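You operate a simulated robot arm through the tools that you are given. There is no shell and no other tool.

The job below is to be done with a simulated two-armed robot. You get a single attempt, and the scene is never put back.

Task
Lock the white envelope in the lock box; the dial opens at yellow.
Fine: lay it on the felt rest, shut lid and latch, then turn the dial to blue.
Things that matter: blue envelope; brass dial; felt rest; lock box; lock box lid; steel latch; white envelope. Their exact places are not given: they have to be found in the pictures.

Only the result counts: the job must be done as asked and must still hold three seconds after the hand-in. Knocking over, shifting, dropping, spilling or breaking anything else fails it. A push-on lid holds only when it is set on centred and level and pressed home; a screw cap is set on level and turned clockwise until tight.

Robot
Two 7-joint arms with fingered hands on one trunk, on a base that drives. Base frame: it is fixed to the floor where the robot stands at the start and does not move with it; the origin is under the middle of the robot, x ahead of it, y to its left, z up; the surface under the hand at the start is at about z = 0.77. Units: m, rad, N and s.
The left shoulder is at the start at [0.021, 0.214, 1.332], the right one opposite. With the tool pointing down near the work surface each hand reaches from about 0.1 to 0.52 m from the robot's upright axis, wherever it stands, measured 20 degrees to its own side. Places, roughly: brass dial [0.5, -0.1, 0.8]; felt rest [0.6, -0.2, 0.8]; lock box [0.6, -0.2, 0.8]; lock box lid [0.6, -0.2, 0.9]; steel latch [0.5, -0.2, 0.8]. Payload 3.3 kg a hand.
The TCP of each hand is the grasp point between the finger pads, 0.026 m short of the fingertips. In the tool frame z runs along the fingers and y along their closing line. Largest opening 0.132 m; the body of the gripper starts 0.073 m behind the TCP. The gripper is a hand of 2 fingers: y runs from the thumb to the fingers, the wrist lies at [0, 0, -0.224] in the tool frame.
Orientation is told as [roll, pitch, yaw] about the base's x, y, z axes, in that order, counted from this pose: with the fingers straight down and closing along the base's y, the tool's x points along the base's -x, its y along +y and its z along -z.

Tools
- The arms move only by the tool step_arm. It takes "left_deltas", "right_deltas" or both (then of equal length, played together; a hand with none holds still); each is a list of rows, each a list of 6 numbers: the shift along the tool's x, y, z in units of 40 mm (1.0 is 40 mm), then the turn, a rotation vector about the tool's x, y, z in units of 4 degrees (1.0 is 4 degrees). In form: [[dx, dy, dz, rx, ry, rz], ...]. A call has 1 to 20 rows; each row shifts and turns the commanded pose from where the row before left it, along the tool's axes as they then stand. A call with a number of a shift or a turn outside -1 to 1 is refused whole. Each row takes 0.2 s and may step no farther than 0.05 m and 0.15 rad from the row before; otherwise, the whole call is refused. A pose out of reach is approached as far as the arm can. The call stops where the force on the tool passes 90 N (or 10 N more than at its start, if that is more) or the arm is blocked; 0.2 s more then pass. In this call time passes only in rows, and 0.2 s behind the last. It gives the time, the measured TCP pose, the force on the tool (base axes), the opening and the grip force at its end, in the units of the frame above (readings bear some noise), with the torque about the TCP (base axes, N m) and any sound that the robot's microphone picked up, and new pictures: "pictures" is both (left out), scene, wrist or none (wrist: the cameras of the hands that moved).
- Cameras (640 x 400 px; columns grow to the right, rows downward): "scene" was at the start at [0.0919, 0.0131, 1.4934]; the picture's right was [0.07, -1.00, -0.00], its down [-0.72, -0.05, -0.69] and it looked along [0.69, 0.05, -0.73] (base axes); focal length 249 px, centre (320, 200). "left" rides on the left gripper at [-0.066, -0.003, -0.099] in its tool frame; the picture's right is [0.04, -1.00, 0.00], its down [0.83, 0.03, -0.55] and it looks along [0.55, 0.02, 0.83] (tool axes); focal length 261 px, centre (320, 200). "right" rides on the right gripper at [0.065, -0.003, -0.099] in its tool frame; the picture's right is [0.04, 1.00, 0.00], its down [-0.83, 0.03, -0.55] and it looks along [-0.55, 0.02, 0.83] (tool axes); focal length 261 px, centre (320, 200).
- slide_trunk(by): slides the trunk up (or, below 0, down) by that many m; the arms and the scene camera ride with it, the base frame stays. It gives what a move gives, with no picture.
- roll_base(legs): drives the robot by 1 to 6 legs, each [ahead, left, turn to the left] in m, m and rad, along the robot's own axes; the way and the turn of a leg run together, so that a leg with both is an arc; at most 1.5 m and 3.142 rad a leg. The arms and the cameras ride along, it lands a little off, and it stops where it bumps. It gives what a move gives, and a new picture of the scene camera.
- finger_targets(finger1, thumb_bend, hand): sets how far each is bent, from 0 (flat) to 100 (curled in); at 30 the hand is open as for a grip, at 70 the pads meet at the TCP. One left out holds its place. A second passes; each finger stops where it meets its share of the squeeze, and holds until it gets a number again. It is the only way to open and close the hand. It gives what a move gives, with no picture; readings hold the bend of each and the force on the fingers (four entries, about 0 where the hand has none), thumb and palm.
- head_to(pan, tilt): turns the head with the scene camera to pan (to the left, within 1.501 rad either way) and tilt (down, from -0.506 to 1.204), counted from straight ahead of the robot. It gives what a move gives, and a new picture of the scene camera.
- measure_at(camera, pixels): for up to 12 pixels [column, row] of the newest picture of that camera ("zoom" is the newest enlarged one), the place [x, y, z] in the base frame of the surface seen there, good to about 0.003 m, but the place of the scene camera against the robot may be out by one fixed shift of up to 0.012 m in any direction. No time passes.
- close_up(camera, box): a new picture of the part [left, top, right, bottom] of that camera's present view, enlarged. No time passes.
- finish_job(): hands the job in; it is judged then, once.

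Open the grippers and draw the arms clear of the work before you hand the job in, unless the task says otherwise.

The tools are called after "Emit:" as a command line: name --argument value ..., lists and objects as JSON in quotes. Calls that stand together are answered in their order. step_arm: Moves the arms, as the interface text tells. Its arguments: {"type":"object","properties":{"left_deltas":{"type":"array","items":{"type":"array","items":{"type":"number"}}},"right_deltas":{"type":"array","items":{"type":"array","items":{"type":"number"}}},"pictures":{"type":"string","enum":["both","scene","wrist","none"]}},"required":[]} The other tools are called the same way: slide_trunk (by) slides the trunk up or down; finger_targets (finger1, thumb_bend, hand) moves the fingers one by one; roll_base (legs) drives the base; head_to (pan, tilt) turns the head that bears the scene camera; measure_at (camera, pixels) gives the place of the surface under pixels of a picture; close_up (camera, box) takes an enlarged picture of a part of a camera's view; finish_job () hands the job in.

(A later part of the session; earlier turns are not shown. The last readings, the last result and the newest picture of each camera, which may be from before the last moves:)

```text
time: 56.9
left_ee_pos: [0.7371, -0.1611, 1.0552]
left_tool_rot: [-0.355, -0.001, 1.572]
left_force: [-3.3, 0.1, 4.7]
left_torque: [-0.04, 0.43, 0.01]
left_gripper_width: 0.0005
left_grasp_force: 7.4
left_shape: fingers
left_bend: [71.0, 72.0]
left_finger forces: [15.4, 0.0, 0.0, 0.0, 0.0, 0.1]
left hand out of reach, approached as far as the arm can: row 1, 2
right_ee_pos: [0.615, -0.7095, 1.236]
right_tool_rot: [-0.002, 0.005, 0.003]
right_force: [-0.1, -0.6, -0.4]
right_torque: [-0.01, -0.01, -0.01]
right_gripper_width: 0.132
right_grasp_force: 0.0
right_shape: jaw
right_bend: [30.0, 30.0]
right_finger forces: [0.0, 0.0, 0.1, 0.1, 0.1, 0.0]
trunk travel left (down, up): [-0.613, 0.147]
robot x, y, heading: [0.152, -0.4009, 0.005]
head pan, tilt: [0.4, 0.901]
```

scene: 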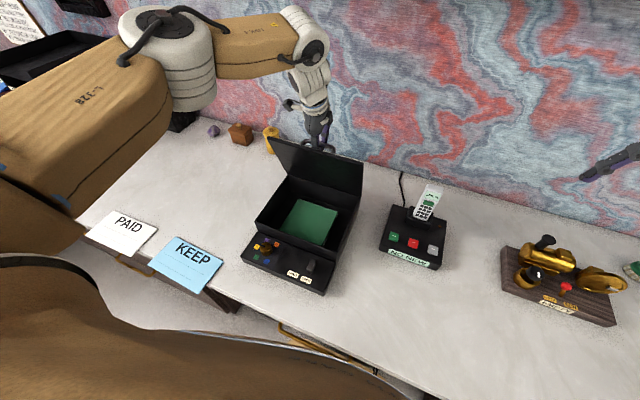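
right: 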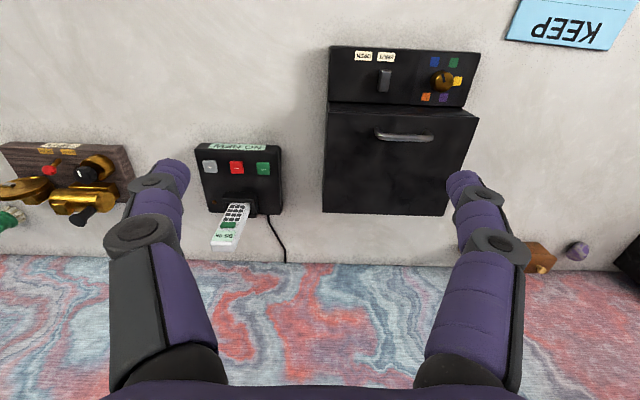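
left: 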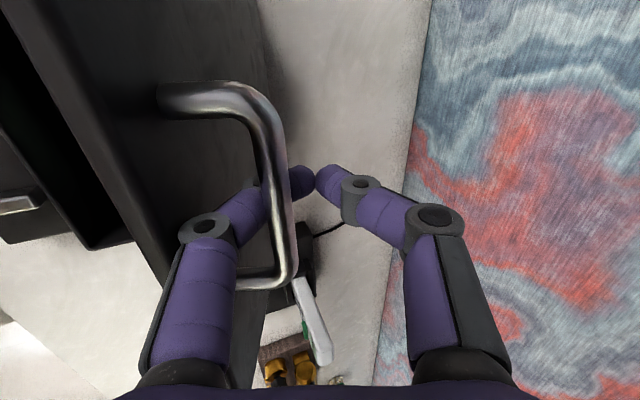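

The thumb-side finger is now hooked through the handle between bar and lid, pushing it back; the lid is near 65°. I continue pushing back along the arc in smaller steps.

Emit:
step_arm --left_deltas '[[0, -0.4, 0.1, 0, 0, 0], [0, -0.4, 0.14, 0, 0, 0], [0, -0.39, 0.16, 0, 0, 0]]'

Emit:
close_up --camera "scene" --box '[220, 60, 420, 300]'

```text
time: 57.7
left_ee_pos: [0.7773, -0.1609, 1.0549]
left_tool_rot: [-0.356, 0.0, 1.573]
left_force: [-1.4, 2.2, -10.9]
left_torque: [-0.02, -0.23, -0.11]
left_gripper_width: 0.0023
left_grasp_force: 12.7
left_shape: fingers
left_bend: [70.0, 72.0]
left_finger forces: [24.4, 0.0, 0.0, 0.0, 0.0, 0.1]
left hand out of reach, approached as far as the arm can: row 3
right_ee_pos: [0.6136, -0.7085, 1.2359]
right_tool_rot: [-0.001, 0.004, 0.002]
right_force: [0.3, -0.3, 0.3]
right_torque: [0.0, 0.03, 0.04]
right_gripper_width: 0.1317
right_grasp_force: 0.1
right_shape: jaw
right_bend: [30.0, 30.0]
right_finger forces: [0.1, 0.0, 0.0, 0.0, 0.0, 0.1]
trunk travel left (down, up): [-0.613, 0.147]
robot x, y, heading: [0.1502, -0.4007, 0.003]
head pan, tilt: [0.4, 0.901]
```

scene: 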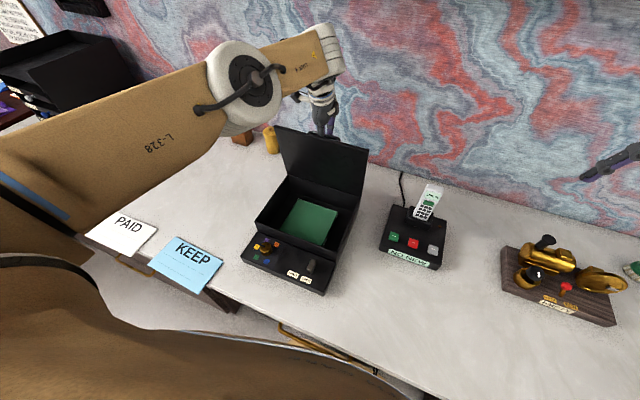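
left: 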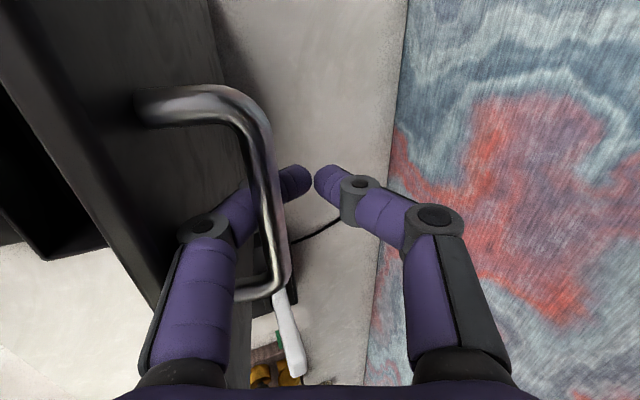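

```text
1.67 times, centred on (320, 180) of scene
```

zoom: 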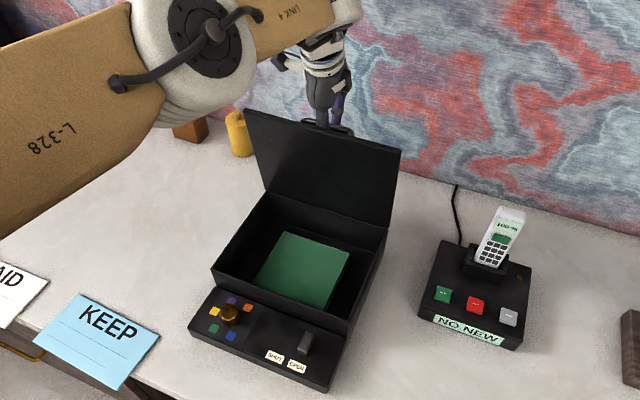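

The lid now looks nearly upright. I measure points on its inner face to find its angle.

Emit:
measure_at --camera "scene" --pixels '[[285, 137], [292, 165], [320, 145], [325, 175], [360, 155], [350, 188], [282, 131], [362, 150]]'

```text
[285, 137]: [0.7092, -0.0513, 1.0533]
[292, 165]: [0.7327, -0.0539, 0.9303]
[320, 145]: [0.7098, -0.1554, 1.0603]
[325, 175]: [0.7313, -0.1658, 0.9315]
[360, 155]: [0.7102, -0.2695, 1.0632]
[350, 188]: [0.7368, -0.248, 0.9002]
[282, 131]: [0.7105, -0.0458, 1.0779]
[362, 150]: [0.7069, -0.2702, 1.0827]
```

The lid stands at about 79°. I drive the base 0.03 m ahead (trunk clearance to the drawer handle is about 0.04), which pushes the lid back further.

Emit:
roll_base --legs '[[0.03, 0, 0]]'

Emit:
measure_at --camera "scene" --pixels '[[285, 137], [292, 165], [320, 145], [325, 175], [360, 155], [350, 188]]'

```text
time: 58.5
left_ee_pos: [0.7808, -0.1608, 1.0555]
left_tool_rot: [-0.353, -0.001, 1.569]
left_force: [-1.0, 3.0, -4.0]
left_torque: [0.01, 0.16, -0.04]
left_gripper_width: 0.0046
left_grasp_force: 12.5
left_shape: fingers
left_bend: [69.0, 72.0]
left_finger forces: [25.4, 0.0, 0.0, 0.0, 0.0, 0.0]
right_ee_pos: [0.6115, -0.7113, 1.2356]
right_tool_rot: [-0.016, 0.018, -0.008]
right_force: [-0.2, -0.2, 0.3]
right_torque: [0.03, -0.01, 0.01]
right_gripper_width: 0.1319
right_grasp_force: 0.0
right_shape: jaw
right_bend: [30.0, 30.0]
right_finger forces: [0.0, 0.1, 0.0, 0.0, 0.0, 0.1]
trunk travel left (down, up): [-0.613, 0.147]
robot x, y, heading: [0.1637, -0.3987, -0.005]
head pan, tilt: [0.4, 0.901]
stopped in leg 1: the robot was blocked; the commanded pose is now the measured one
```

scene: 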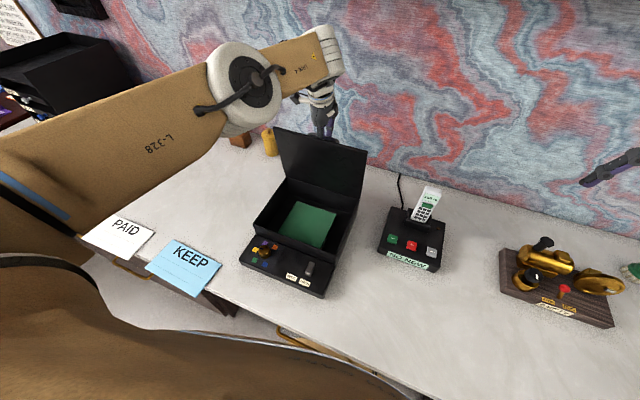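

```text
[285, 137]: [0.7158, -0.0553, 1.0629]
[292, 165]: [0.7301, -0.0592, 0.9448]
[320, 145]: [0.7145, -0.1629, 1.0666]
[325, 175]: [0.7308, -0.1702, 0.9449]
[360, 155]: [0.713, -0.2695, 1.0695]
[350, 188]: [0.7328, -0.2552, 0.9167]
```

The drive stopped after 1.2 cm (blocked), so I won't drive further ahead; the lid is now about 82°. I lean the hand 12° more and push the handle back further with the arm.

Emit:
step_arm --left_deltas '[[0, 0, 0, 1, 0, 0], [0, -0.2, 0.05, 1, 0, 0], [0, -0.3, 0.15, 1, 0, 0]]'

Emit:
close_up --camera "scene" --box '[230, 70, 410, 220]'

Emit:
measure_at --camera "scene" --pixels '[[285, 137], [292, 165], [320, 145], [325, 175], [360, 155], [350, 188]]'

```text
time: 59.3
left_ee_pos: [0.7998, -0.1613, 1.0458]
left_tool_rot: [-0.566, 0.0, 1.569]
left_force: [-0.9, 2.5, -0.8]
left_torque: [-0.07, 0.22, -0.16]
left_gripper_width: 0.0
left_grasp_force: 4.1
left_shape: fingers
left_bend: [71.0, 72.0]
left_finger forces: [8.2, 0.1, 0.0, 0.0, 0.0, 0.0]
left hand out of reach, approached as far as the arm can: row 1, 2
right_ee_pos: [0.6122, -0.7118, 1.2368]
right_tool_rot: [-0.009, 0.016, -0.005]
right_force: [-0.5, 0.0, -0.6]
right_torque: [0.01, -0.01, 0.0]
right_gripper_width: 0.1318
right_grasp_force: 0.0
right_shape: jaw
right_bend: [30.0, 30.0]
right_finger forces: [0.1, 0.0, 0.1, 0.0, 0.0, 0.0]
trunk travel left (down, up): [-0.613, 0.147]
robot x, y, heading: [0.1597, -0.4011, -0.002]
head pan, tilt: [0.4, 0.901]
```

scene: 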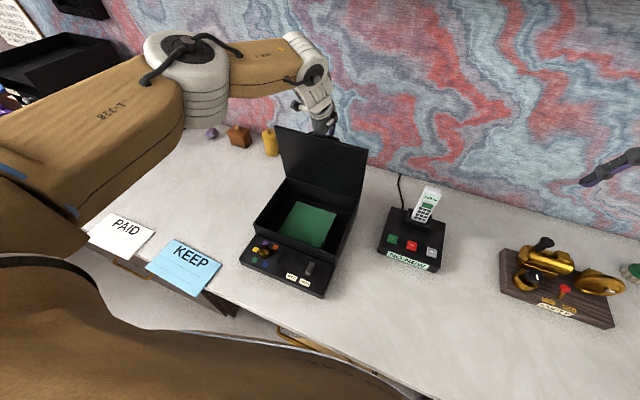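
left: 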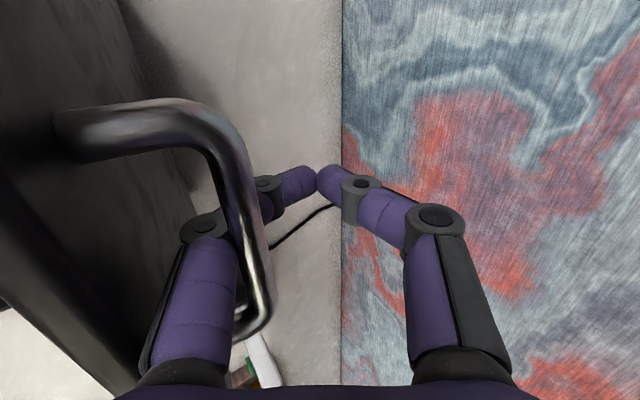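

```text
2.67 times, centred on (320, 145) of scene
```

zoom: 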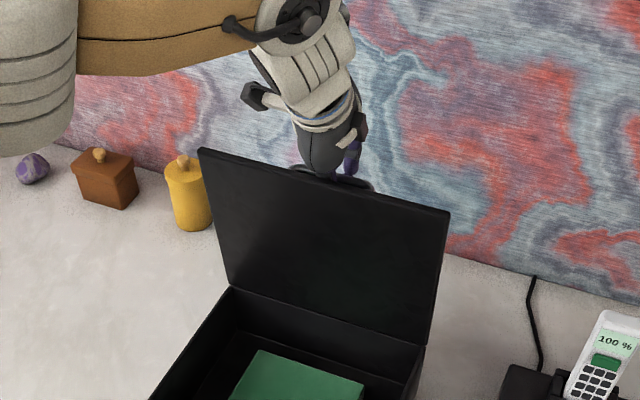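

```text
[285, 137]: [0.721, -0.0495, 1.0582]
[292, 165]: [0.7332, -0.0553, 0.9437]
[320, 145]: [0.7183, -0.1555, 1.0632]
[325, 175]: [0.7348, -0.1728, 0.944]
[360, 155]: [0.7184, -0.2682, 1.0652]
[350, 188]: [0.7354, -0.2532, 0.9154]
```

The lid is about 83° and the bar has slid along the finger. I check where the wall is behind the hand before pushing further.

Emit:
measure_at --camera "left" --pixels '[[345, 130], [400, 100], [330, 120], [300, 100], [420, 320], [250, 230], [150, 115], [240, 180], [150, 250], [60, 250]]'

```text
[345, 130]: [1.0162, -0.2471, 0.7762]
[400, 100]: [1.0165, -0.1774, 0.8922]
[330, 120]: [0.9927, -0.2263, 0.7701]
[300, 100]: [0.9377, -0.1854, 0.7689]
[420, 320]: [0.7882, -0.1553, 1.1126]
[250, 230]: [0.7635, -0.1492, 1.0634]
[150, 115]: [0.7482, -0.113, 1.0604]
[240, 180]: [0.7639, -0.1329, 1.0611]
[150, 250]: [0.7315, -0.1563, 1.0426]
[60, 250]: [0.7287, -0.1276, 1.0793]
```

The wall is well back at x 1.016 and the bar is at x 0.764. I push straight back (+x) another 4 cm in small steps.

Emit:
step_arm --left_deltas '[[0, -0.21, 0.13, 0.5, 0, 0], [0, -0.21, 0.13, 0.5, 0, 0], [0, -0.21, 0.13, 0.5, 0, 0], [0, -0.21, 0.13, 0.5, 0, 0]]'

Emit:
measure_at --camera "scene" --pixels '[[285, 137], [292, 165], [320, 145], [325, 175], [360, 155], [350, 188]]'

```text
time: 60.3
left_ee_pos: [0.8388, -0.1624, 1.0526]
left_tool_rot: [-0.71, 0.0, 1.572]
left_force: [-3.0, 3.1, 40.9]
left_torque: [-0.04, 4.78, -0.21]
left_gripper_width: 0.0195
left_grasp_force: 53.1
left_shape: fingers
left_bend: [72.0, 72.0]
left_finger forces: [106.9, 0.0, 0.0, 0.0, 0.0, 0.1]
right_ee_pos: [0.6115, -0.7101, 1.2351]
right_tool_rot: [-0.009, 0.015, -0.006]
right_force: [0.2, 0.3, -0.7]
right_torque: [-0.04, -0.05, -0.02]
right_gripper_width: 0.1321
right_grasp_force: 0.0
right_shape: jaw
right_bend: [30.0, 30.0]
right_finger forces: [0.0, 0.0, 0.0, 0.0, 0.0, 0.1]
trunk travel left (down, up): [-0.613, 0.147]
robot x, y, heading: [0.1617, -0.3959, 0.003]
head pan, tilt: [0.4, 0.901]
```

scene: 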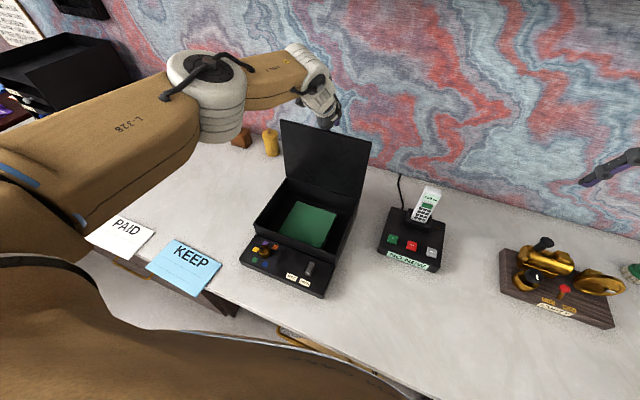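
left: 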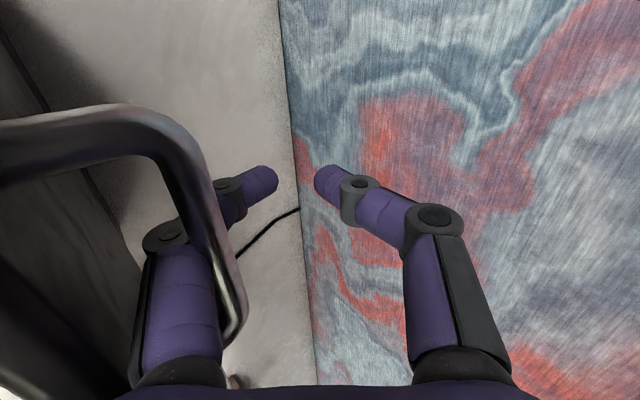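

```text
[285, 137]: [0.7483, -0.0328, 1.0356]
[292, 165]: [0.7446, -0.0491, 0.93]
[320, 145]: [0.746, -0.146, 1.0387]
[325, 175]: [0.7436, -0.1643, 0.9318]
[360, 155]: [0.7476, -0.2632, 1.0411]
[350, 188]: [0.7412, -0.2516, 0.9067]
```

The lid inner face now measures about 92°, past upright, but the finger is wedged hard (107 N). I relieve it by raising the hand about 8 mm and see how the lid behaves.

Emit:
step_arm --left_deltas '[[0, -0.07, -0.08, 0, 0, 0], [0, -0.07, -0.08, 0, 0, 0]]'

Emit:
close_up --camera "left" --box '[0, 60, 420, 400]'

Emit:
measure_at --camera "scene" --pixels '[[285, 137], [292, 165], [320, 145], [325, 175], [360, 155], [350, 188]]'

```text
time: 60.9
left_ee_pos: [0.8367, -0.1623, 1.0519]
left_tool_rot: [-0.694, -0.002, 1.567]
left_force: [-6.1, 0.9, -5.6]
left_torque: [0.04, 0.95, 0.01]
left_gripper_width: 0.0176
left_grasp_force: 41.6
left_shape: fingers
left_bend: [72.0, 72.0]
left_finger forces: [81.4, 0.0, 0.0, 0.0, 0.0, 0.0]
right_ee_pos: [0.6119, -0.7122, 1.2364]
right_tool_rot: [-0.011, 0.014, -0.007]
right_force: [-1.1, -0.1, 0.5]
right_torque: [0.02, -0.01, 0.0]
right_gripper_width: 0.132
right_grasp_force: 0.1
right_shape: jaw
right_bend: [30.0, 30.0]
right_finger forces: [0.0, 0.0, 0.1, 0.1, 0.1, 0.0]
trunk travel left (down, up): [-0.613, 0.147]
robot x, y, heading: [0.1662, -0.4015, -0.007]
head pan, tilt: [0.4, 0.901]
```

scene: 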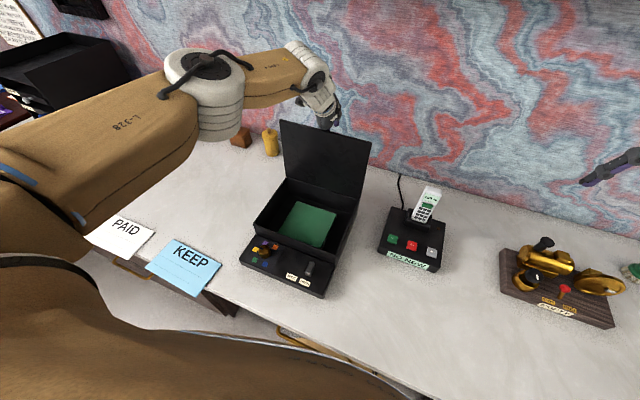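
left: 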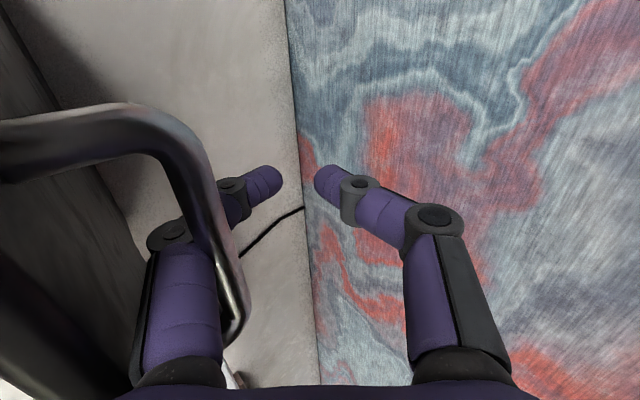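

```text
1.18 times, centred on (210, 230) of left
```

zoom: 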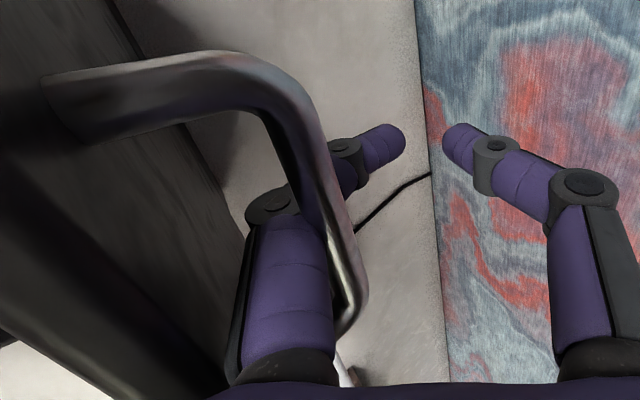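

```text
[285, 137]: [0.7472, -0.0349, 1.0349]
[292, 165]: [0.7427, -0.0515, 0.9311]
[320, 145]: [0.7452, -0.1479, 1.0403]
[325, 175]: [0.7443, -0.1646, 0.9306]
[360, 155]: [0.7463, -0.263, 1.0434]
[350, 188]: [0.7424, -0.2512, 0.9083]
```

The lid holds about 92° while finger 1 is pressed by the bar. I ease the curl of that finger and open the thumb (which is free on the far side) step by step.

Emit:
finger_targets --hand "left" --finger1 64 --thumb_bend 40

Emit:
close_up --camera "left" --box '[0, 60, 420, 400]'

Emit:
close_up --camera "scene" --box '[230, 70, 410, 220]'

```text
time: 61.9
left_ee_pos: [0.8377, -0.1618, 1.0541]
left_tool_rot: [-0.7, -0.001, 1.57]
left_force: [-7.8, -2.3, -25.7]
left_torque: [0.01, -0.79, 0.1]
left_gripper_width: 0.0785
left_grasp_force: 24.9
left_shape: fingers
left_bend: [63.0, 40.0]
left_finger forces: [50.7, 0.0, 0.1, 0.0, 0.0, 0.0]
right_ee_pos: [0.6127, -0.7118, 1.2363]
right_tool_rot: [-0.011, 0.017, -0.006]
right_force: [-1.0, -0.5, -0.3]
right_torque: [-0.04, 0.02, 0.0]
right_gripper_width: 0.132
right_grasp_force: 0.0
right_shape: jaw
right_bend: [30.0, 30.0]
right_finger forces: [0.0, 0.0, 0.1, 0.1, 0.1, 0.0]
trunk travel left (down, up): [-0.613, 0.147]
robot x, y, heading: [0.1639, -0.3986, 0.002]
head pan, tilt: [0.4, 0.901]
```

```text
1.18 times, centred on (210, 230) of left
```

zoom: 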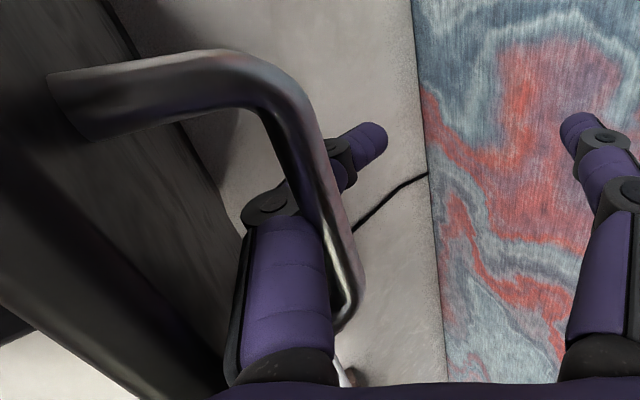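

```text
2.67 times, centred on (320, 145) of scene
```

zoom: 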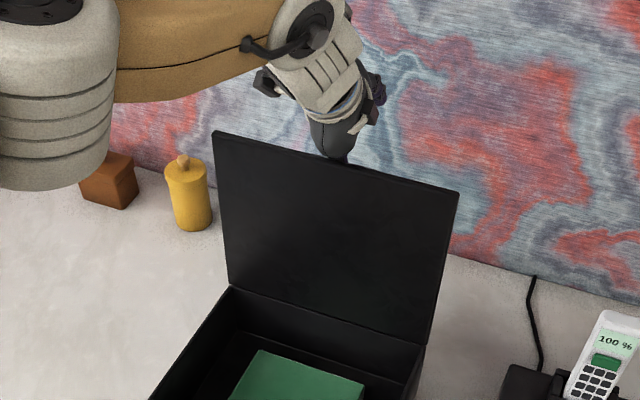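

The bar is now pulling down on the hooked finger (-26 N), so I lower the hand slightly and shift it back 6 mm, then uncurl the finger a bit more.

Emit:
step_arm --left_deltas '[[0, -0.05, 0.2, 0, 0, 0]]' --pictures "none"

Emit:
finger_targets --hand "left" --finger1 56 --thumb_bend 30

Emit:
close_up --camera "left" --box '[0, 60, 420, 400]'

Emit:
close_up --camera "scene" --box '[230, 70, 410, 220]'

```text
time: 62.3
left_ee_pos: [0.8457, -0.1609, 1.0528]
left_tool_rot: [-0.708, 0.0, 1.57]
left_force: [-5.5, -0.1, -5.1]
left_torque: [0.04, 1.06, 0.04]
left_gripper_width: 0.0821
left_grasp_force: 33.5
left_shape: fingers
left_bend: [63.0, 40.0]
left_finger forces: [66.5, 0.0, 0.0, 0.1, 0.1, 0.0]
right_ee_pos: [0.6105, -0.7121, 1.2365]
right_tool_rot: [-0.01, 0.014, -0.005]
right_force: [0.3, -0.2, -0.4]
right_torque: [0.01, -0.04, -0.03]
right_gripper_width: 0.1321
right_grasp_force: 0.0
right_shape: jaw
right_bend: [30.0, 30.0]
right_finger forces: [0.0, 0.0, 0.0, 0.1, 0.1, 0.1]
trunk travel left (down, up): [-0.613, 0.147]
robot x, y, heading: [0.1613, -0.3976, -0.003]
head pan, tilt: [0.4, 0.901]
```

```text
time: 63.3
left_ee_pos: [0.8446, -0.1619, 1.0541]
left_tool_rot: [-0.706, 0.001, 1.572]
left_force: [-0.4, -1.2, 7.2]
left_torque: [-0.02, 1.36, 0.02]
left_gripper_width: 0.1042
left_grasp_force: 21.7
left_shape: fingers
left_bend: [56.0, 30.0]
left_finger forces: [44.1, 0.1, 0.0, 0.0, 0.0, 0.1]
right_ee_pos: [0.6109, -0.7116, 1.2359]
right_tool_rot: [-0.012, 0.015, -0.005]
right_force: [-0.2, 0.0, 0.7]
right_torque: [-0.02, -0.02, 0.03]
right_gripper_width: 0.1319
right_grasp_force: 0.1
right_shape: jaw
right_bend: [30.0, 30.0]
right_finger forces: [0.0, 0.0, 0.0, 0.1, 0.1, 0.1]
trunk travel left (down, up): [-0.613, 0.147]
robot x, y, heading: [0.1671, -0.3981, 0.001]
head pan, tilt: [0.4, 0.901]
```

```text
1.18 times, centred on (210, 230) of left
```

zoom: 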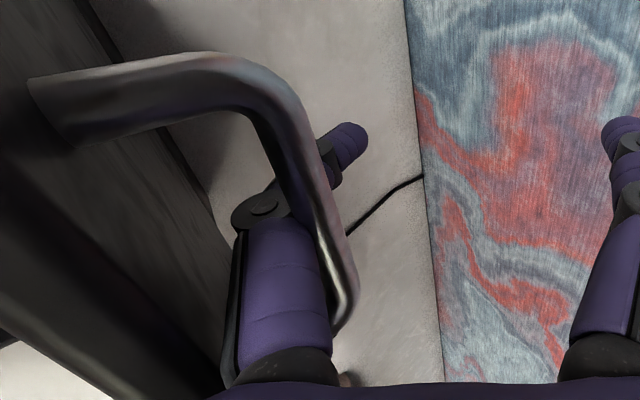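

```text
2.67 times, centred on (320, 145) of scene
```

zoom: 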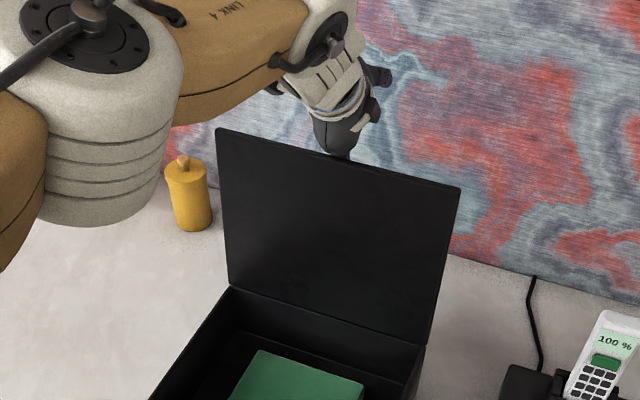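

The lid stays back. I continue uncurling finger 1 toward 44 and check clearance.

Emit:
finger_targets --hand "left" --finger1 46

Emit:
step_arm --left_deltas '[[0, -0.08, 0.06, 0, 0, 0]]' --pictures "both"

Emit:
measure_at --camera "scene" --pixels '[[285, 137], [292, 165], [320, 145], [325, 175], [360, 155], [350, 188]]'

```text
time: 64.3
left_ee_pos: [0.8463, -0.1621, 1.0527]
left_tool_rot: [-0.705, -0.001, 1.57]
left_force: [1.9, -0.7, 7.6]
left_torque: [0.0, 1.0, 0.01]
left_gripper_width: 0.1121
left_grasp_force: 11.0
left_shape: fingers
left_bend: [46.0, 30.0]
left_finger forces: [21.1, 0.0, 0.0, 0.1, 0.0, 0.1]
right_ee_pos: [0.6102, -0.7104, 1.2361]
right_tool_rot: [-0.009, 0.015, -0.006]
right_force: [1.8, 0.5, -0.6]
right_torque: [0.01, -0.02, 0.03]
right_gripper_width: 0.1318
right_grasp_force: 0.0
right_shape: jaw
right_bend: [30.0, 30.0]
right_finger forces: [0.0, 0.0, 0.0, 0.1, 0.0, 0.0]
trunk travel left (down, up): [-0.613, 0.147]
robot x, y, heading: [0.1622, -0.3993, -0.002]
head pan, tilt: [0.4, 0.901]
```

```text
time: 64.7
left_ee_pos: [0.8494, -0.1611, 1.0513]
left_tool_rot: [-0.702, -0.001, 1.57]
left_force: [0.9, -1.9, 5.4]
left_torque: [0.03, 0.79, 0.09]
left_gripper_width: 0.1125
left_grasp_force: 12.1
left_shape: fingers
left_bend: [46.0, 30.0]
left_finger forces: [24.6, 0.0, 0.0, 0.0, 0.0, 0.0]
right_ee_pos: [0.6114, -0.7119, 1.2358]
right_tool_rot: [-0.012, 0.016, -0.006]
right_force: [-0.6, 0.5, 0.3]
right_torque: [-0.01, -0.04, 0.02]
right_gripper_width: 0.1316
right_grasp_force: 0.1
right_shape: jaw
right_bend: [30.0, 30.0]
right_finger forces: [0.0, 0.1, 0.0, 0.1, 0.0, 0.1]
trunk travel left (down, up): [-0.613, 0.147]
robot x, y, heading: [0.1648, -0.4009, -0.003]
head pan, tilt: [0.4, 0.901]
```

scene: 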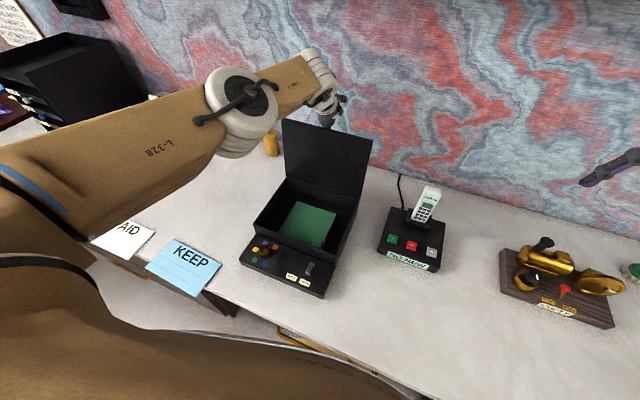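
left: 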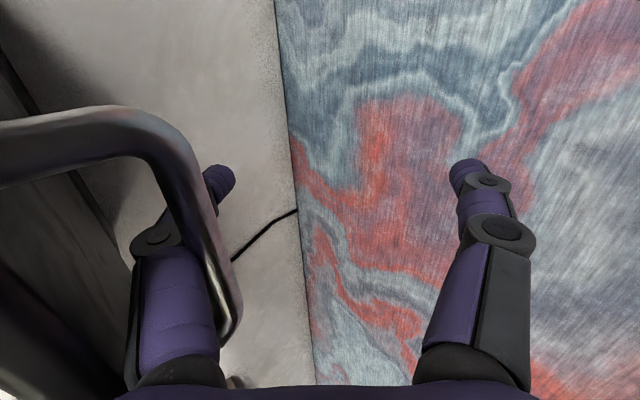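

```text
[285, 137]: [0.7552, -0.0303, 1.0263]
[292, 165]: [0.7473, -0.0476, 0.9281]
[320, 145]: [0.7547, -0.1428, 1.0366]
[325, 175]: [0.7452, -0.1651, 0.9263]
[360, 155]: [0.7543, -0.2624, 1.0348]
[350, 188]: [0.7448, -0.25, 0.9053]
```

The lid is now about 95°, past vertical, and the finger has uncurled without closing it. I push 1.5 cm further back and uncurl more.

Emit:
step_arm --left_deltas '[[0, -0.15, 0.12, 0, 0, 0], [0, -0.15, 0.12, 0, 0, 0]]' --pictures "none"

Emit:
finger_targets --hand "left" --finger1 34

Emit:
close_up --camera "left" --box '[0, 60, 420, 400]'

Emit:
close_up --camera "scene" --box '[230, 70, 410, 220]'

Emit:
measure_at --camera "scene" --pixels '[[285, 137], [292, 165], [320, 145], [325, 175], [360, 155], [350, 188]]'

```text
time: 65.3
left_ee_pos: [0.8531, -0.1617, 1.0519]
left_tool_rot: [-0.706, 0.003, 1.57]
left_force: [-1.5, 2.2, -7.5]
left_torque: [-0.02, 0.02, -0.16]
left_gripper_width: 0.1144
left_grasp_force: 14.2
left_shape: fingers
left_bend: [46.0, 30.0]
left_finger forces: [28.8, 0.1, 0.1, 0.0, 0.0, 0.1]
left hand out of reach, approached as far as the arm can: row 2
right_ee_pos: [0.6107, -0.7123, 1.2369]
right_tool_rot: [-0.01, 0.014, -0.007]
right_force: [0.1, 0.5, -0.2]
right_torque: [-0.02, -0.02, 0.02]
right_gripper_width: 0.1319
right_grasp_force: 0.0
right_shape: jaw
right_bend: [30.0, 30.0]
right_finger forces: [0.0, 0.0, 0.0, 0.1, 0.0, 0.1]
trunk travel left (down, up): [-0.613, 0.147]
robot x, y, heading: [0.1633, -0.3966, 0.0]
head pan, tilt: [0.4, 0.901]
```

```text
time: 66.3
left_ee_pos: [0.8549, -0.1626, 1.0536]
left_tool_rot: [-0.709, 0.002, 1.57]
left_force: [2.5, 1.6, 1.1]
left_torque: [-0.02, 0.25, -0.07]
left_gripper_width: 0.1276
left_grasp_force: 2.7
left_shape: fingers
left_bend: [34.0, 30.0]
left_finger forces: [5.1, 0.1, 0.0, 0.0, 0.0, 0.0]
right_ee_pos: [0.6113, -0.7111, 1.2364]
right_tool_rot: [-0.01, 0.015, -0.006]
right_force: [0.6, 0.0, -0.1]
right_torque: [-0.03, -0.06, -0.02]
right_gripper_width: 0.1319
right_grasp_force: 0.0
right_shape: jaw
right_bend: [30.0, 30.0]
right_finger forces: [0.1, 0.1, 0.0, 0.0, 0.1, 0.0]
trunk travel left (down, up): [-0.613, 0.147]
robot x, y, heading: [0.1616, -0.3968, -0.003]
head pan, tilt: [0.4, 0.901]
```

```text
1.18 times, centred on (210, 230) of left
```

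zoom: 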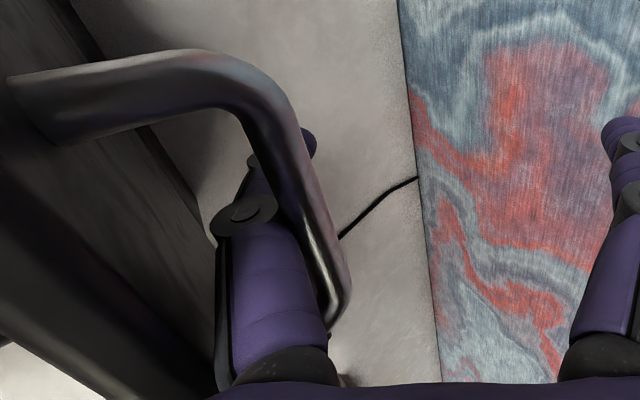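

```text
2.67 times, centred on (320, 145) of scene
```

zoom: 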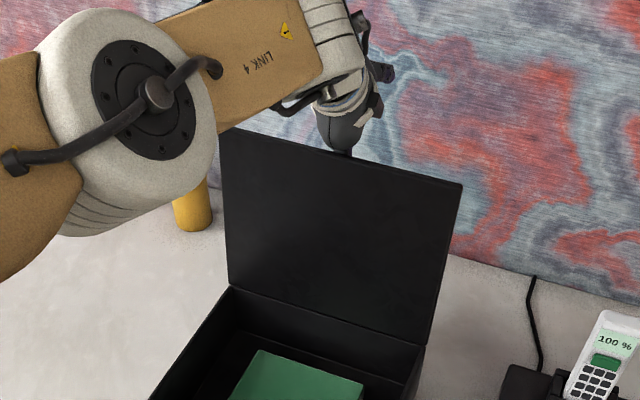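

```text
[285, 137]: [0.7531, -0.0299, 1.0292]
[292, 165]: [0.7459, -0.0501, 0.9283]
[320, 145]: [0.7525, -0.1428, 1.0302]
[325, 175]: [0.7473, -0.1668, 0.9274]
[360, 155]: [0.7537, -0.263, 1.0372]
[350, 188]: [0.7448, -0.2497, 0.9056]
```

The finger is nearly straight and unloaded (5 N) with the lid about 95°. I uncurl a bit more and withdraw straight up in small steps.

Emit:
finger_targets --hand "left" --finger1 26

Emit:
step_arm --left_deltas '[[0, -0.2, -0.23, 0, 0, 0], [0, -0.2, -0.23, 0, 0, 0]]'

Emit:
measure_at --camera "scene" --pixels '[[285, 137], [292, 165], [320, 145], [325, 175], [360, 155], [350, 188]]'

```text
time: 67.3
left_ee_pos: [0.8548, -0.161, 1.0536]
left_tool_rot: [-0.708, 0.001, 1.572]
left_force: [2.4, 0.8, -0.1]
left_torque: [-0.02, 0.11, -0.05]
left_gripper_width: 0.137
left_grasp_force: 1.1
left_shape: fingers
left_bend: [27.0, 30.0]
left_finger forces: [2.2, 0.0, 0.0, 0.1, 0.0, 0.0]
right_ee_pos: [0.6105, -0.7121, 1.2367]
right_tool_rot: [-0.011, 0.017, -0.008]
right_force: [0.2, 0.2, 0.2]
right_torque: [0.03, 0.02, -0.02]
right_gripper_width: 0.1322
right_grasp_force: 0.0
right_shape: jaw
right_bend: [30.0, 30.0]
right_finger forces: [0.1, 0.0, 0.0, 0.1, 0.0, 0.0]
trunk travel left (down, up): [-0.613, 0.147]
robot x, y, heading: [0.1644, -0.3998, -0.004]
head pan, tilt: [0.4, 0.901]
```

```text
time: 67.9
left_ee_pos: [0.8546, -0.1623, 1.0769]
left_tool_rot: [-0.702, -0.002, 1.568]
left_force: [0.7, -0.7, -5.2]
left_torque: [0.01, -0.16, 0.02]
left_gripper_width: 0.1395
left_grasp_force: 3.1
left_shape: fingers
left_bend: [24.0, 30.0]
left_finger forces: [6.2, 0.0, 0.0, 0.0, 0.0, 0.0]
right_ee_pos: [0.611, -0.7117, 1.2359]
right_tool_rot: [-0.009, 0.017, -0.006]
right_force: [0.3, 0.8, 0.5]
right_torque: [0.04, -0.02, -0.01]
right_gripper_width: 0.1319
right_grasp_force: 0.1
right_shape: jaw
right_bend: [30.0, 30.0]
right_finger forces: [0.0, 0.0, 0.1, 0.0, 0.0, 0.0]
trunk travel left (down, up): [-0.613, 0.147]
robot x, y, heading: [0.1625, -0.4019, -0.001]
head pan, tilt: [0.4, 0.901]
```

scene: 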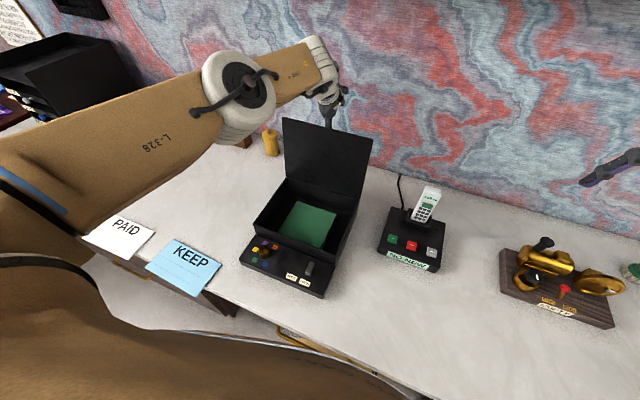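
left: 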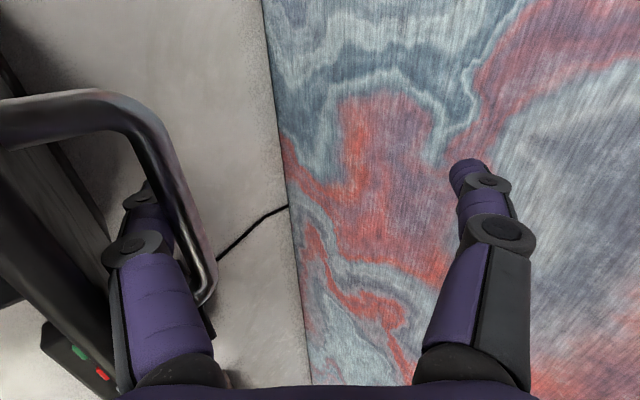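

```text
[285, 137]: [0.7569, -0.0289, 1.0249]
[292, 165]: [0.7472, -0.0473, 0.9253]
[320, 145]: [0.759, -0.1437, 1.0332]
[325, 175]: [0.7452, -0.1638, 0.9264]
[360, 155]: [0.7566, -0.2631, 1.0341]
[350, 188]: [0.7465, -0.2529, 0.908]
```

The lid is holding at roughly 96°, and the finger is sliding up out of the handle. I keep withdrawing upward.

Emit:
step_arm --left_deltas '[[0, -0.2, -0.23, 0, 0, 0], [0, -0.2, -0.23, 0, 0, 0], [0, -0.2, -0.23, 0, 0, 0]]'

Emit:
measure_at --camera "scene" --pixels '[[285, 137], [292, 165], [320, 145], [325, 175], [360, 155], [350, 188]]'

```text
time: 68.7
left_ee_pos: [0.8553, -0.1632, 1.1151]
left_tool_rot: [-0.704, 0.001, 1.57]
left_force: [-0.1, -0.7, -5.7]
left_torque: [0.01, -0.08, 0.03]
left_gripper_width: 0.1477
left_grasp_force: 6.8
left_shape: fingers
left_bend: [14.0, 30.0]
left_finger forces: [14.3, 0.0, 0.1, 0.0, 0.0, 0.0]
right_ee_pos: [0.6104, -0.7125, 1.2362]
right_tool_rot: [-0.01, 0.016, -0.006]
right_force: [0.3, -0.1, -0.1]
right_torque: [0.02, 0.01, 0.02]
right_gripper_width: 0.1318
right_grasp_force: 0.1
right_shape: jaw
right_bend: [30.0, 30.0]
right_finger forces: [0.1, 0.0, 0.0, 0.1, 0.0, 0.0]
trunk travel left (down, up): [-0.613, 0.147]
robot x, y, heading: [0.1661, -0.3951, -0.003]
head pan, tilt: [0.4, 0.901]
```

scene: 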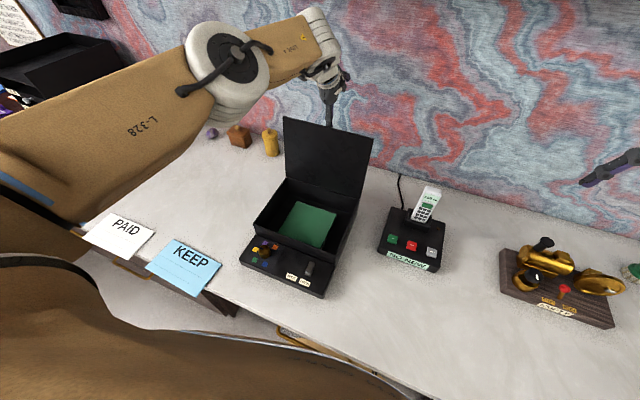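
left: 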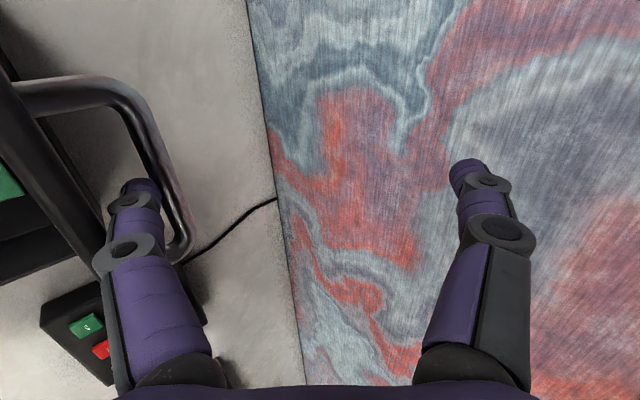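

```text
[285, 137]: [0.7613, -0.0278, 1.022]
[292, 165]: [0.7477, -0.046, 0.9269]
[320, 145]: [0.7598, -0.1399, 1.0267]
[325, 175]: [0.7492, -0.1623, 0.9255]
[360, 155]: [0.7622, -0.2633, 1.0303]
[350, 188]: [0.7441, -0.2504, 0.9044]
```

The lid reaches about 98°. I let finger 1 relax flatter and continue upward until it clears the bar.

Emit:
finger_targets --hand "left" --finger1 12

Emit:
step_arm --left_deltas '[[0, -0.2, -0.23, 0, 0, 0], [0, -0.2, -0.23, 0, 0, 0], [0, -0.2, -0.23, 0, 0, 0], [0, -0.2, -0.23, 0, 0, 0]]'

Emit:
measure_at --camera "scene" --pixels '[[285, 137], [292, 165], [320, 145], [325, 175], [360, 155], [350, 188]]'

```text
time: 69.7
left_ee_pos: [0.8549, -0.1624, 1.1154]
left_tool_rot: [-0.704, -0.001, 1.571]
left_force: [2.7, -0.9, 3.0]
left_torque: [0.01, 0.21, 0.0]
left_gripper_width: 0.15
left_grasp_force: 3.7
left_shape: fingers
left_bend: [13.0, 30.0]
left_finger forces: [6.1, 0.0, 0.1, 0.0, 0.0, 0.1]
right_ee_pos: [0.6114, -0.7125, 1.2362]
right_tool_rot: [-0.01, 0.018, -0.006]
right_force: [-0.4, 1.1, -0.5]
right_torque: [0.02, 0.02, 0.0]
right_gripper_width: 0.1319
right_grasp_force: 0.0
right_shape: jaw
right_bend: [30.0, 30.0]
right_finger forces: [0.1, 0.0, 0.0, 0.1, 0.0, 0.1]
trunk travel left (down, up): [-0.613, 0.147]
robot x, y, heading: [0.1675, -0.396, -0.005]
head pan, tilt: [0.4, 0.901]
```

```text
time: 70.7
left_ee_pos: [0.8544, -0.1629, 1.1633]
left_tool_rot: [-0.705, 0.001, 1.572]
left_force: [0.0, 0.4, -0.1]
left_torque: [-0.03, -0.03, 0.04]
left_gripper_width: 0.1518
left_grasp_force: 0.1
left_shape: fingers
left_bend: [12.0, 30.0]
left_finger forces: [0.0, 0.1, 0.0, 0.1, 0.0, 0.0]
right_ee_pos: [0.6115, -0.712, 1.2358]
right_tool_rot: [-0.01, 0.014, -0.005]
right_force: [-0.6, 1.9, 0.4]
right_torque: [0.02, -0.03, 0.0]
right_gripper_width: 0.1319
right_grasp_force: 0.1
right_shape: jaw
right_bend: [30.0, 30.0]
right_finger forces: [0.0, 0.0, 0.0, 0.0, 0.0, 0.0]
trunk travel left (down, up): [-0.613, 0.147]
robot x, y, heading: [0.1658, -0.4009, -0.002]
head pan, tilt: [0.4, 0.901]
```

scene: 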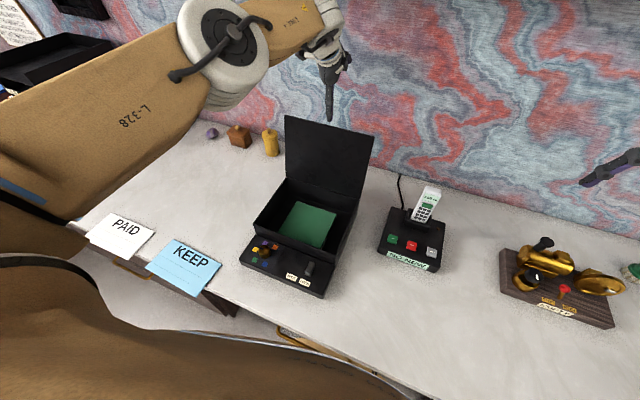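
left: 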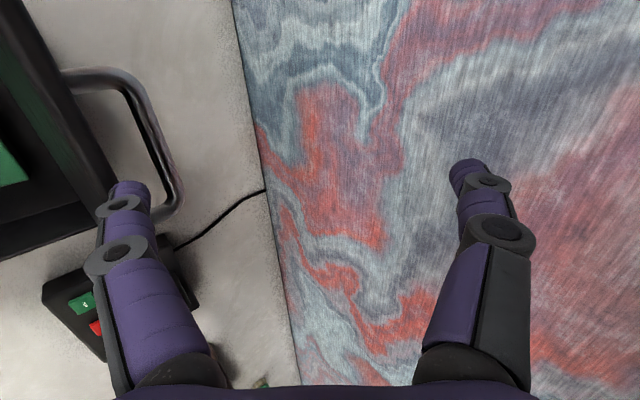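

```text
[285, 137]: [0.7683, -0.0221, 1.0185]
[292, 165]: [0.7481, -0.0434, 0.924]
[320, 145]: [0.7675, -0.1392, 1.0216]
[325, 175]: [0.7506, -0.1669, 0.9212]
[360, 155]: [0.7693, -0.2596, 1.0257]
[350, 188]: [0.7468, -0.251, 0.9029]
```

The lid stands open by itself at about 101° and the hand is free. I rise, back the hand off over the lid and straighten its tilt and yaw.

Emit:
step_arm --left_deltas '[[0, -0.25, -0.3, 0, 0, 0], [0, -0.25, -0.3, 0, 0, 0], [0, -0.2, -0.3, 0, 0, 0], [0, 0, -1, 0, 0, 0], [0, 0.3, -0.9, 0, 0, 0], [0, 0.5, -0.6, 0, 0, 0], [0, 0.7, -0.5, 0, 0, 0], [0, 0.7, -0.5, -1, 0, 0], [0, 0.7, -0.5, -1, 0, 0], [0, 0.7, -0.4, -1, 0, 0], [0, 0.7, -0.4, -1, 0, 0], [0, 0.7, -0.3, -1, 0, 0], [0, 0.7, 0, -1, 0, 0], [0, 0.7, 0, -1, 0, 0], [0, 0.5, 0, -1, 0, 0], [0, 0.5, 0, -1, 0, 0], [0, 0, 0, -1, 0, 0]]'

```text
time: 74.3
left_ee_pos: [0.4746, -0.1622, 1.2318]
left_tool_rot: [-0.004, -0.001, 1.571]
left_force: [-0.5, -0.7, 0.2]
left_torque: [-0.01, 0.0, -0.02]
left_gripper_width: 0.1522
left_grasp_force: 0.1
left_shape: fingers
left_bend: [12.0, 30.0]
left_finger forces: [0.1, 0.0, 0.0, 0.0, 0.0, 0.0]
right_ee_pos: [0.6124, -0.7129, 1.235]
right_tool_rot: [-0.01, 0.017, -0.004]
right_force: [-0.7, -0.4, 0.3]
right_torque: [0.02, 0.01, 0.01]
right_gripper_width: 0.132
right_grasp_force: 0.1
right_shape: jaw
right_bend: [30.0, 30.0]
right_finger forces: [0.0, 0.1, 0.0, 0.0, 0.0, 0.0]
trunk travel left (down, up): [-0.613, 0.147]
robot x, y, heading: [0.1667, -0.3998, -0.003]
head pan, tilt: [0.4, 0.901]
```

scene: 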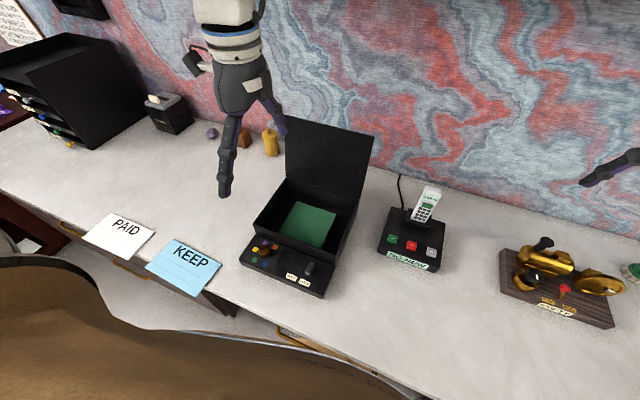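
left: 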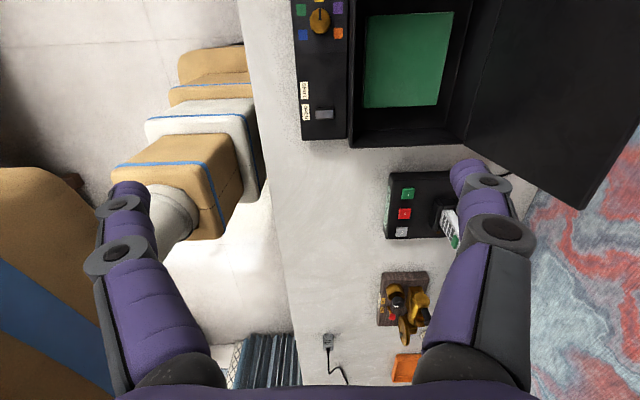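

The lid stands open and the felt rest is fully visible at (405,60) in the wrist view. I measure the felt and box interior, and the dial mark.

Emit:
measure_at --camera "left" --pixels '[[372, 16], [452, 14], [440, 104], [366, 106], [405, 60], [355, 135], [460, 135], [352, 60], [462, 60], [458, 120], [350, 147], [400, 135]]'

Emit:
measure_at --camera "scene" --pixels '[[299, 203], [336, 210], [318, 246], [277, 234], [305, 225], [286, 182], [258, 228], [345, 205], [330, 252], [290, 200], [110, 228], [85, 238]]'

```text
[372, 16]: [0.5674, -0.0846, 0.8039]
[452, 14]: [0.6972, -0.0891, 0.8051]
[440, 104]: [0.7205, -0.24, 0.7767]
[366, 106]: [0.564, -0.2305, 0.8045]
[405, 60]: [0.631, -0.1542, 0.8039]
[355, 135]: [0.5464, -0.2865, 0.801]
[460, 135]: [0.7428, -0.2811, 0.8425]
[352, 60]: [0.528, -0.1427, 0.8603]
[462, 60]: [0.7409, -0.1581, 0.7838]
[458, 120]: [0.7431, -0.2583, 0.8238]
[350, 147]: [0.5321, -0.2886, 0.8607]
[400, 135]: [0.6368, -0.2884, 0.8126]
```

```text
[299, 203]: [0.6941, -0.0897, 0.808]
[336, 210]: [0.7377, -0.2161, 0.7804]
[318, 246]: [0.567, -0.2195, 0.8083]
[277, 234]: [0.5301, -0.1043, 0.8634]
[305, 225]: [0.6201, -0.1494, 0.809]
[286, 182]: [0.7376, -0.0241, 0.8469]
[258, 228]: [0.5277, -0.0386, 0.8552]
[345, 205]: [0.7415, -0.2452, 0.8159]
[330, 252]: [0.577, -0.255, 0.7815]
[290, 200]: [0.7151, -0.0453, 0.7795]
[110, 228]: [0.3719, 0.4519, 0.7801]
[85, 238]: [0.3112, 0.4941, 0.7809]
```

The felt top is at z 0.804 spanning x 0.564–0.70, y -0.235 to -0.082, with rim walls at z 0.86. I now back the base out of the knee-hole and shift left to stand in front of the white envelope (overhanging edge at x≈0.31, y≈0.40).

Emit:
roll_base --legs '[[-0.4, 0, 0]]'

Emit:
head_to --pan 0.9 --tilt 0.8

```text
time: 76.8
left_ee_pos: [0.0919, -0.1623, 1.2268]
left_tool_rot: [0.01, -0.001, 1.571]
left_force: [0.7, 0.0, 0.8]
left_torque: [0.0, 0.0, -0.02]
left_gripper_width: 0.1523
left_grasp_force: 0.0
left_shape: fingers
left_bend: [12.0, 30.0]
left_finger forces: [0.1, 0.1, 0.0, 0.0, 0.0, 0.0]
right_ee_pos: [0.2292, -0.7105, 1.2299]
right_tool_rot: [-0.012, 0.029, -0.002]
right_force: [-0.7, -0.8, 0.6]
right_torque: [0.0, -0.02, -0.02]
right_gripper_width: 0.1318
right_grasp_force: 0.1
right_shape: jaw
right_bend: [30.0, 30.0]
right_finger forces: [0.0, 0.1, 0.1, 0.1, 0.1, 0.0]
trunk travel left (down, up): [-0.613, 0.147]
robot x, y, heading: [-0.2339, -0.3962, -0.004]
head pan, tilt: [0.4, 0.901]
```

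scene: 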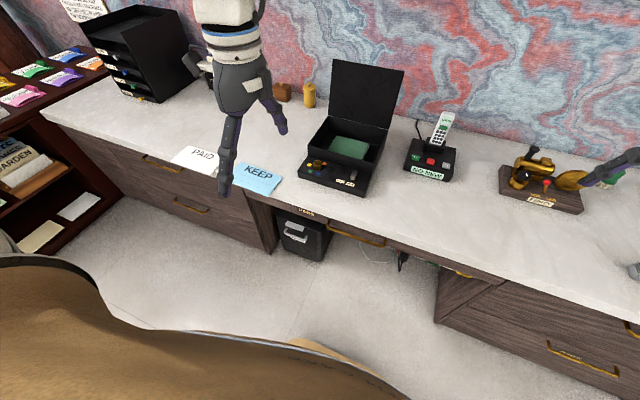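

```text
time: 77.7
left_ee_pos: [0.0924, -0.1622, 1.2269]
left_tool_rot: [0.008, 0.0, 1.572]
left_force: [-0.6, -0.6, -0.6]
left_torque: [0.0, 0.0, -0.02]
left_gripper_width: 0.1522
left_grasp_force: 0.1
left_shape: fingers
left_bend: [12.0, 30.0]
left_finger forces: [0.0, 0.1, 0.0, 0.0, 0.0, 0.0]
right_ee_pos: [0.2305, -0.7105, 1.2288]
right_tool_rot: [-0.012, 0.031, -0.001]
right_force: [0.3, -0.7, -0.1]
right_torque: [0.0, -0.03, 0.01]
right_gripper_width: 0.132
right_grasp_force: 0.1
right_shape: jaw
right_bend: [30.0, 30.0]
right_finger forces: [0.0, 0.0, 0.0, 0.1, 0.0, 0.1]
trunk travel left (down, up): [-0.613, 0.147]
robot x, y, heading: [-0.237, -0.4006, 0.003]
head pan, tilt: [0.901, 0.799]
```

scene: 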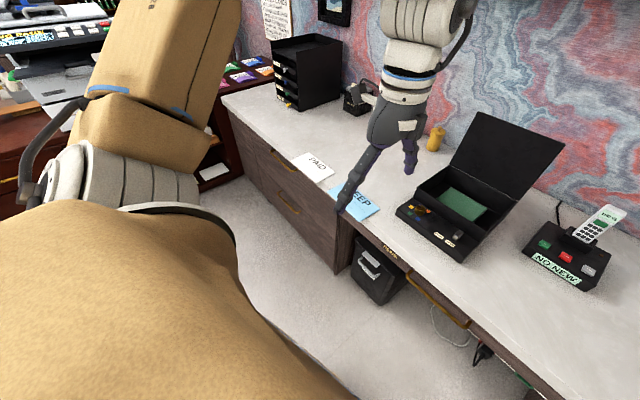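

The floor between is clear; I measure the shelf on the left to be sure of clearance before sliding left.

Emit:
measure_at --camera "scene" --pixels '[[238, 180], [215, 190], [228, 150], [262, 190], [205, 120], [60, 140], [40, 180]]'

```text
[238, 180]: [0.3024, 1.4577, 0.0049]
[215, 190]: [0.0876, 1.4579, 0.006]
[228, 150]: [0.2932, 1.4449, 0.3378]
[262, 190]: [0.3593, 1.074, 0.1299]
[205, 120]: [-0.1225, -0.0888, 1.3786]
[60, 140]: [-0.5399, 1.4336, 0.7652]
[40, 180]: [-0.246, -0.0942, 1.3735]
```

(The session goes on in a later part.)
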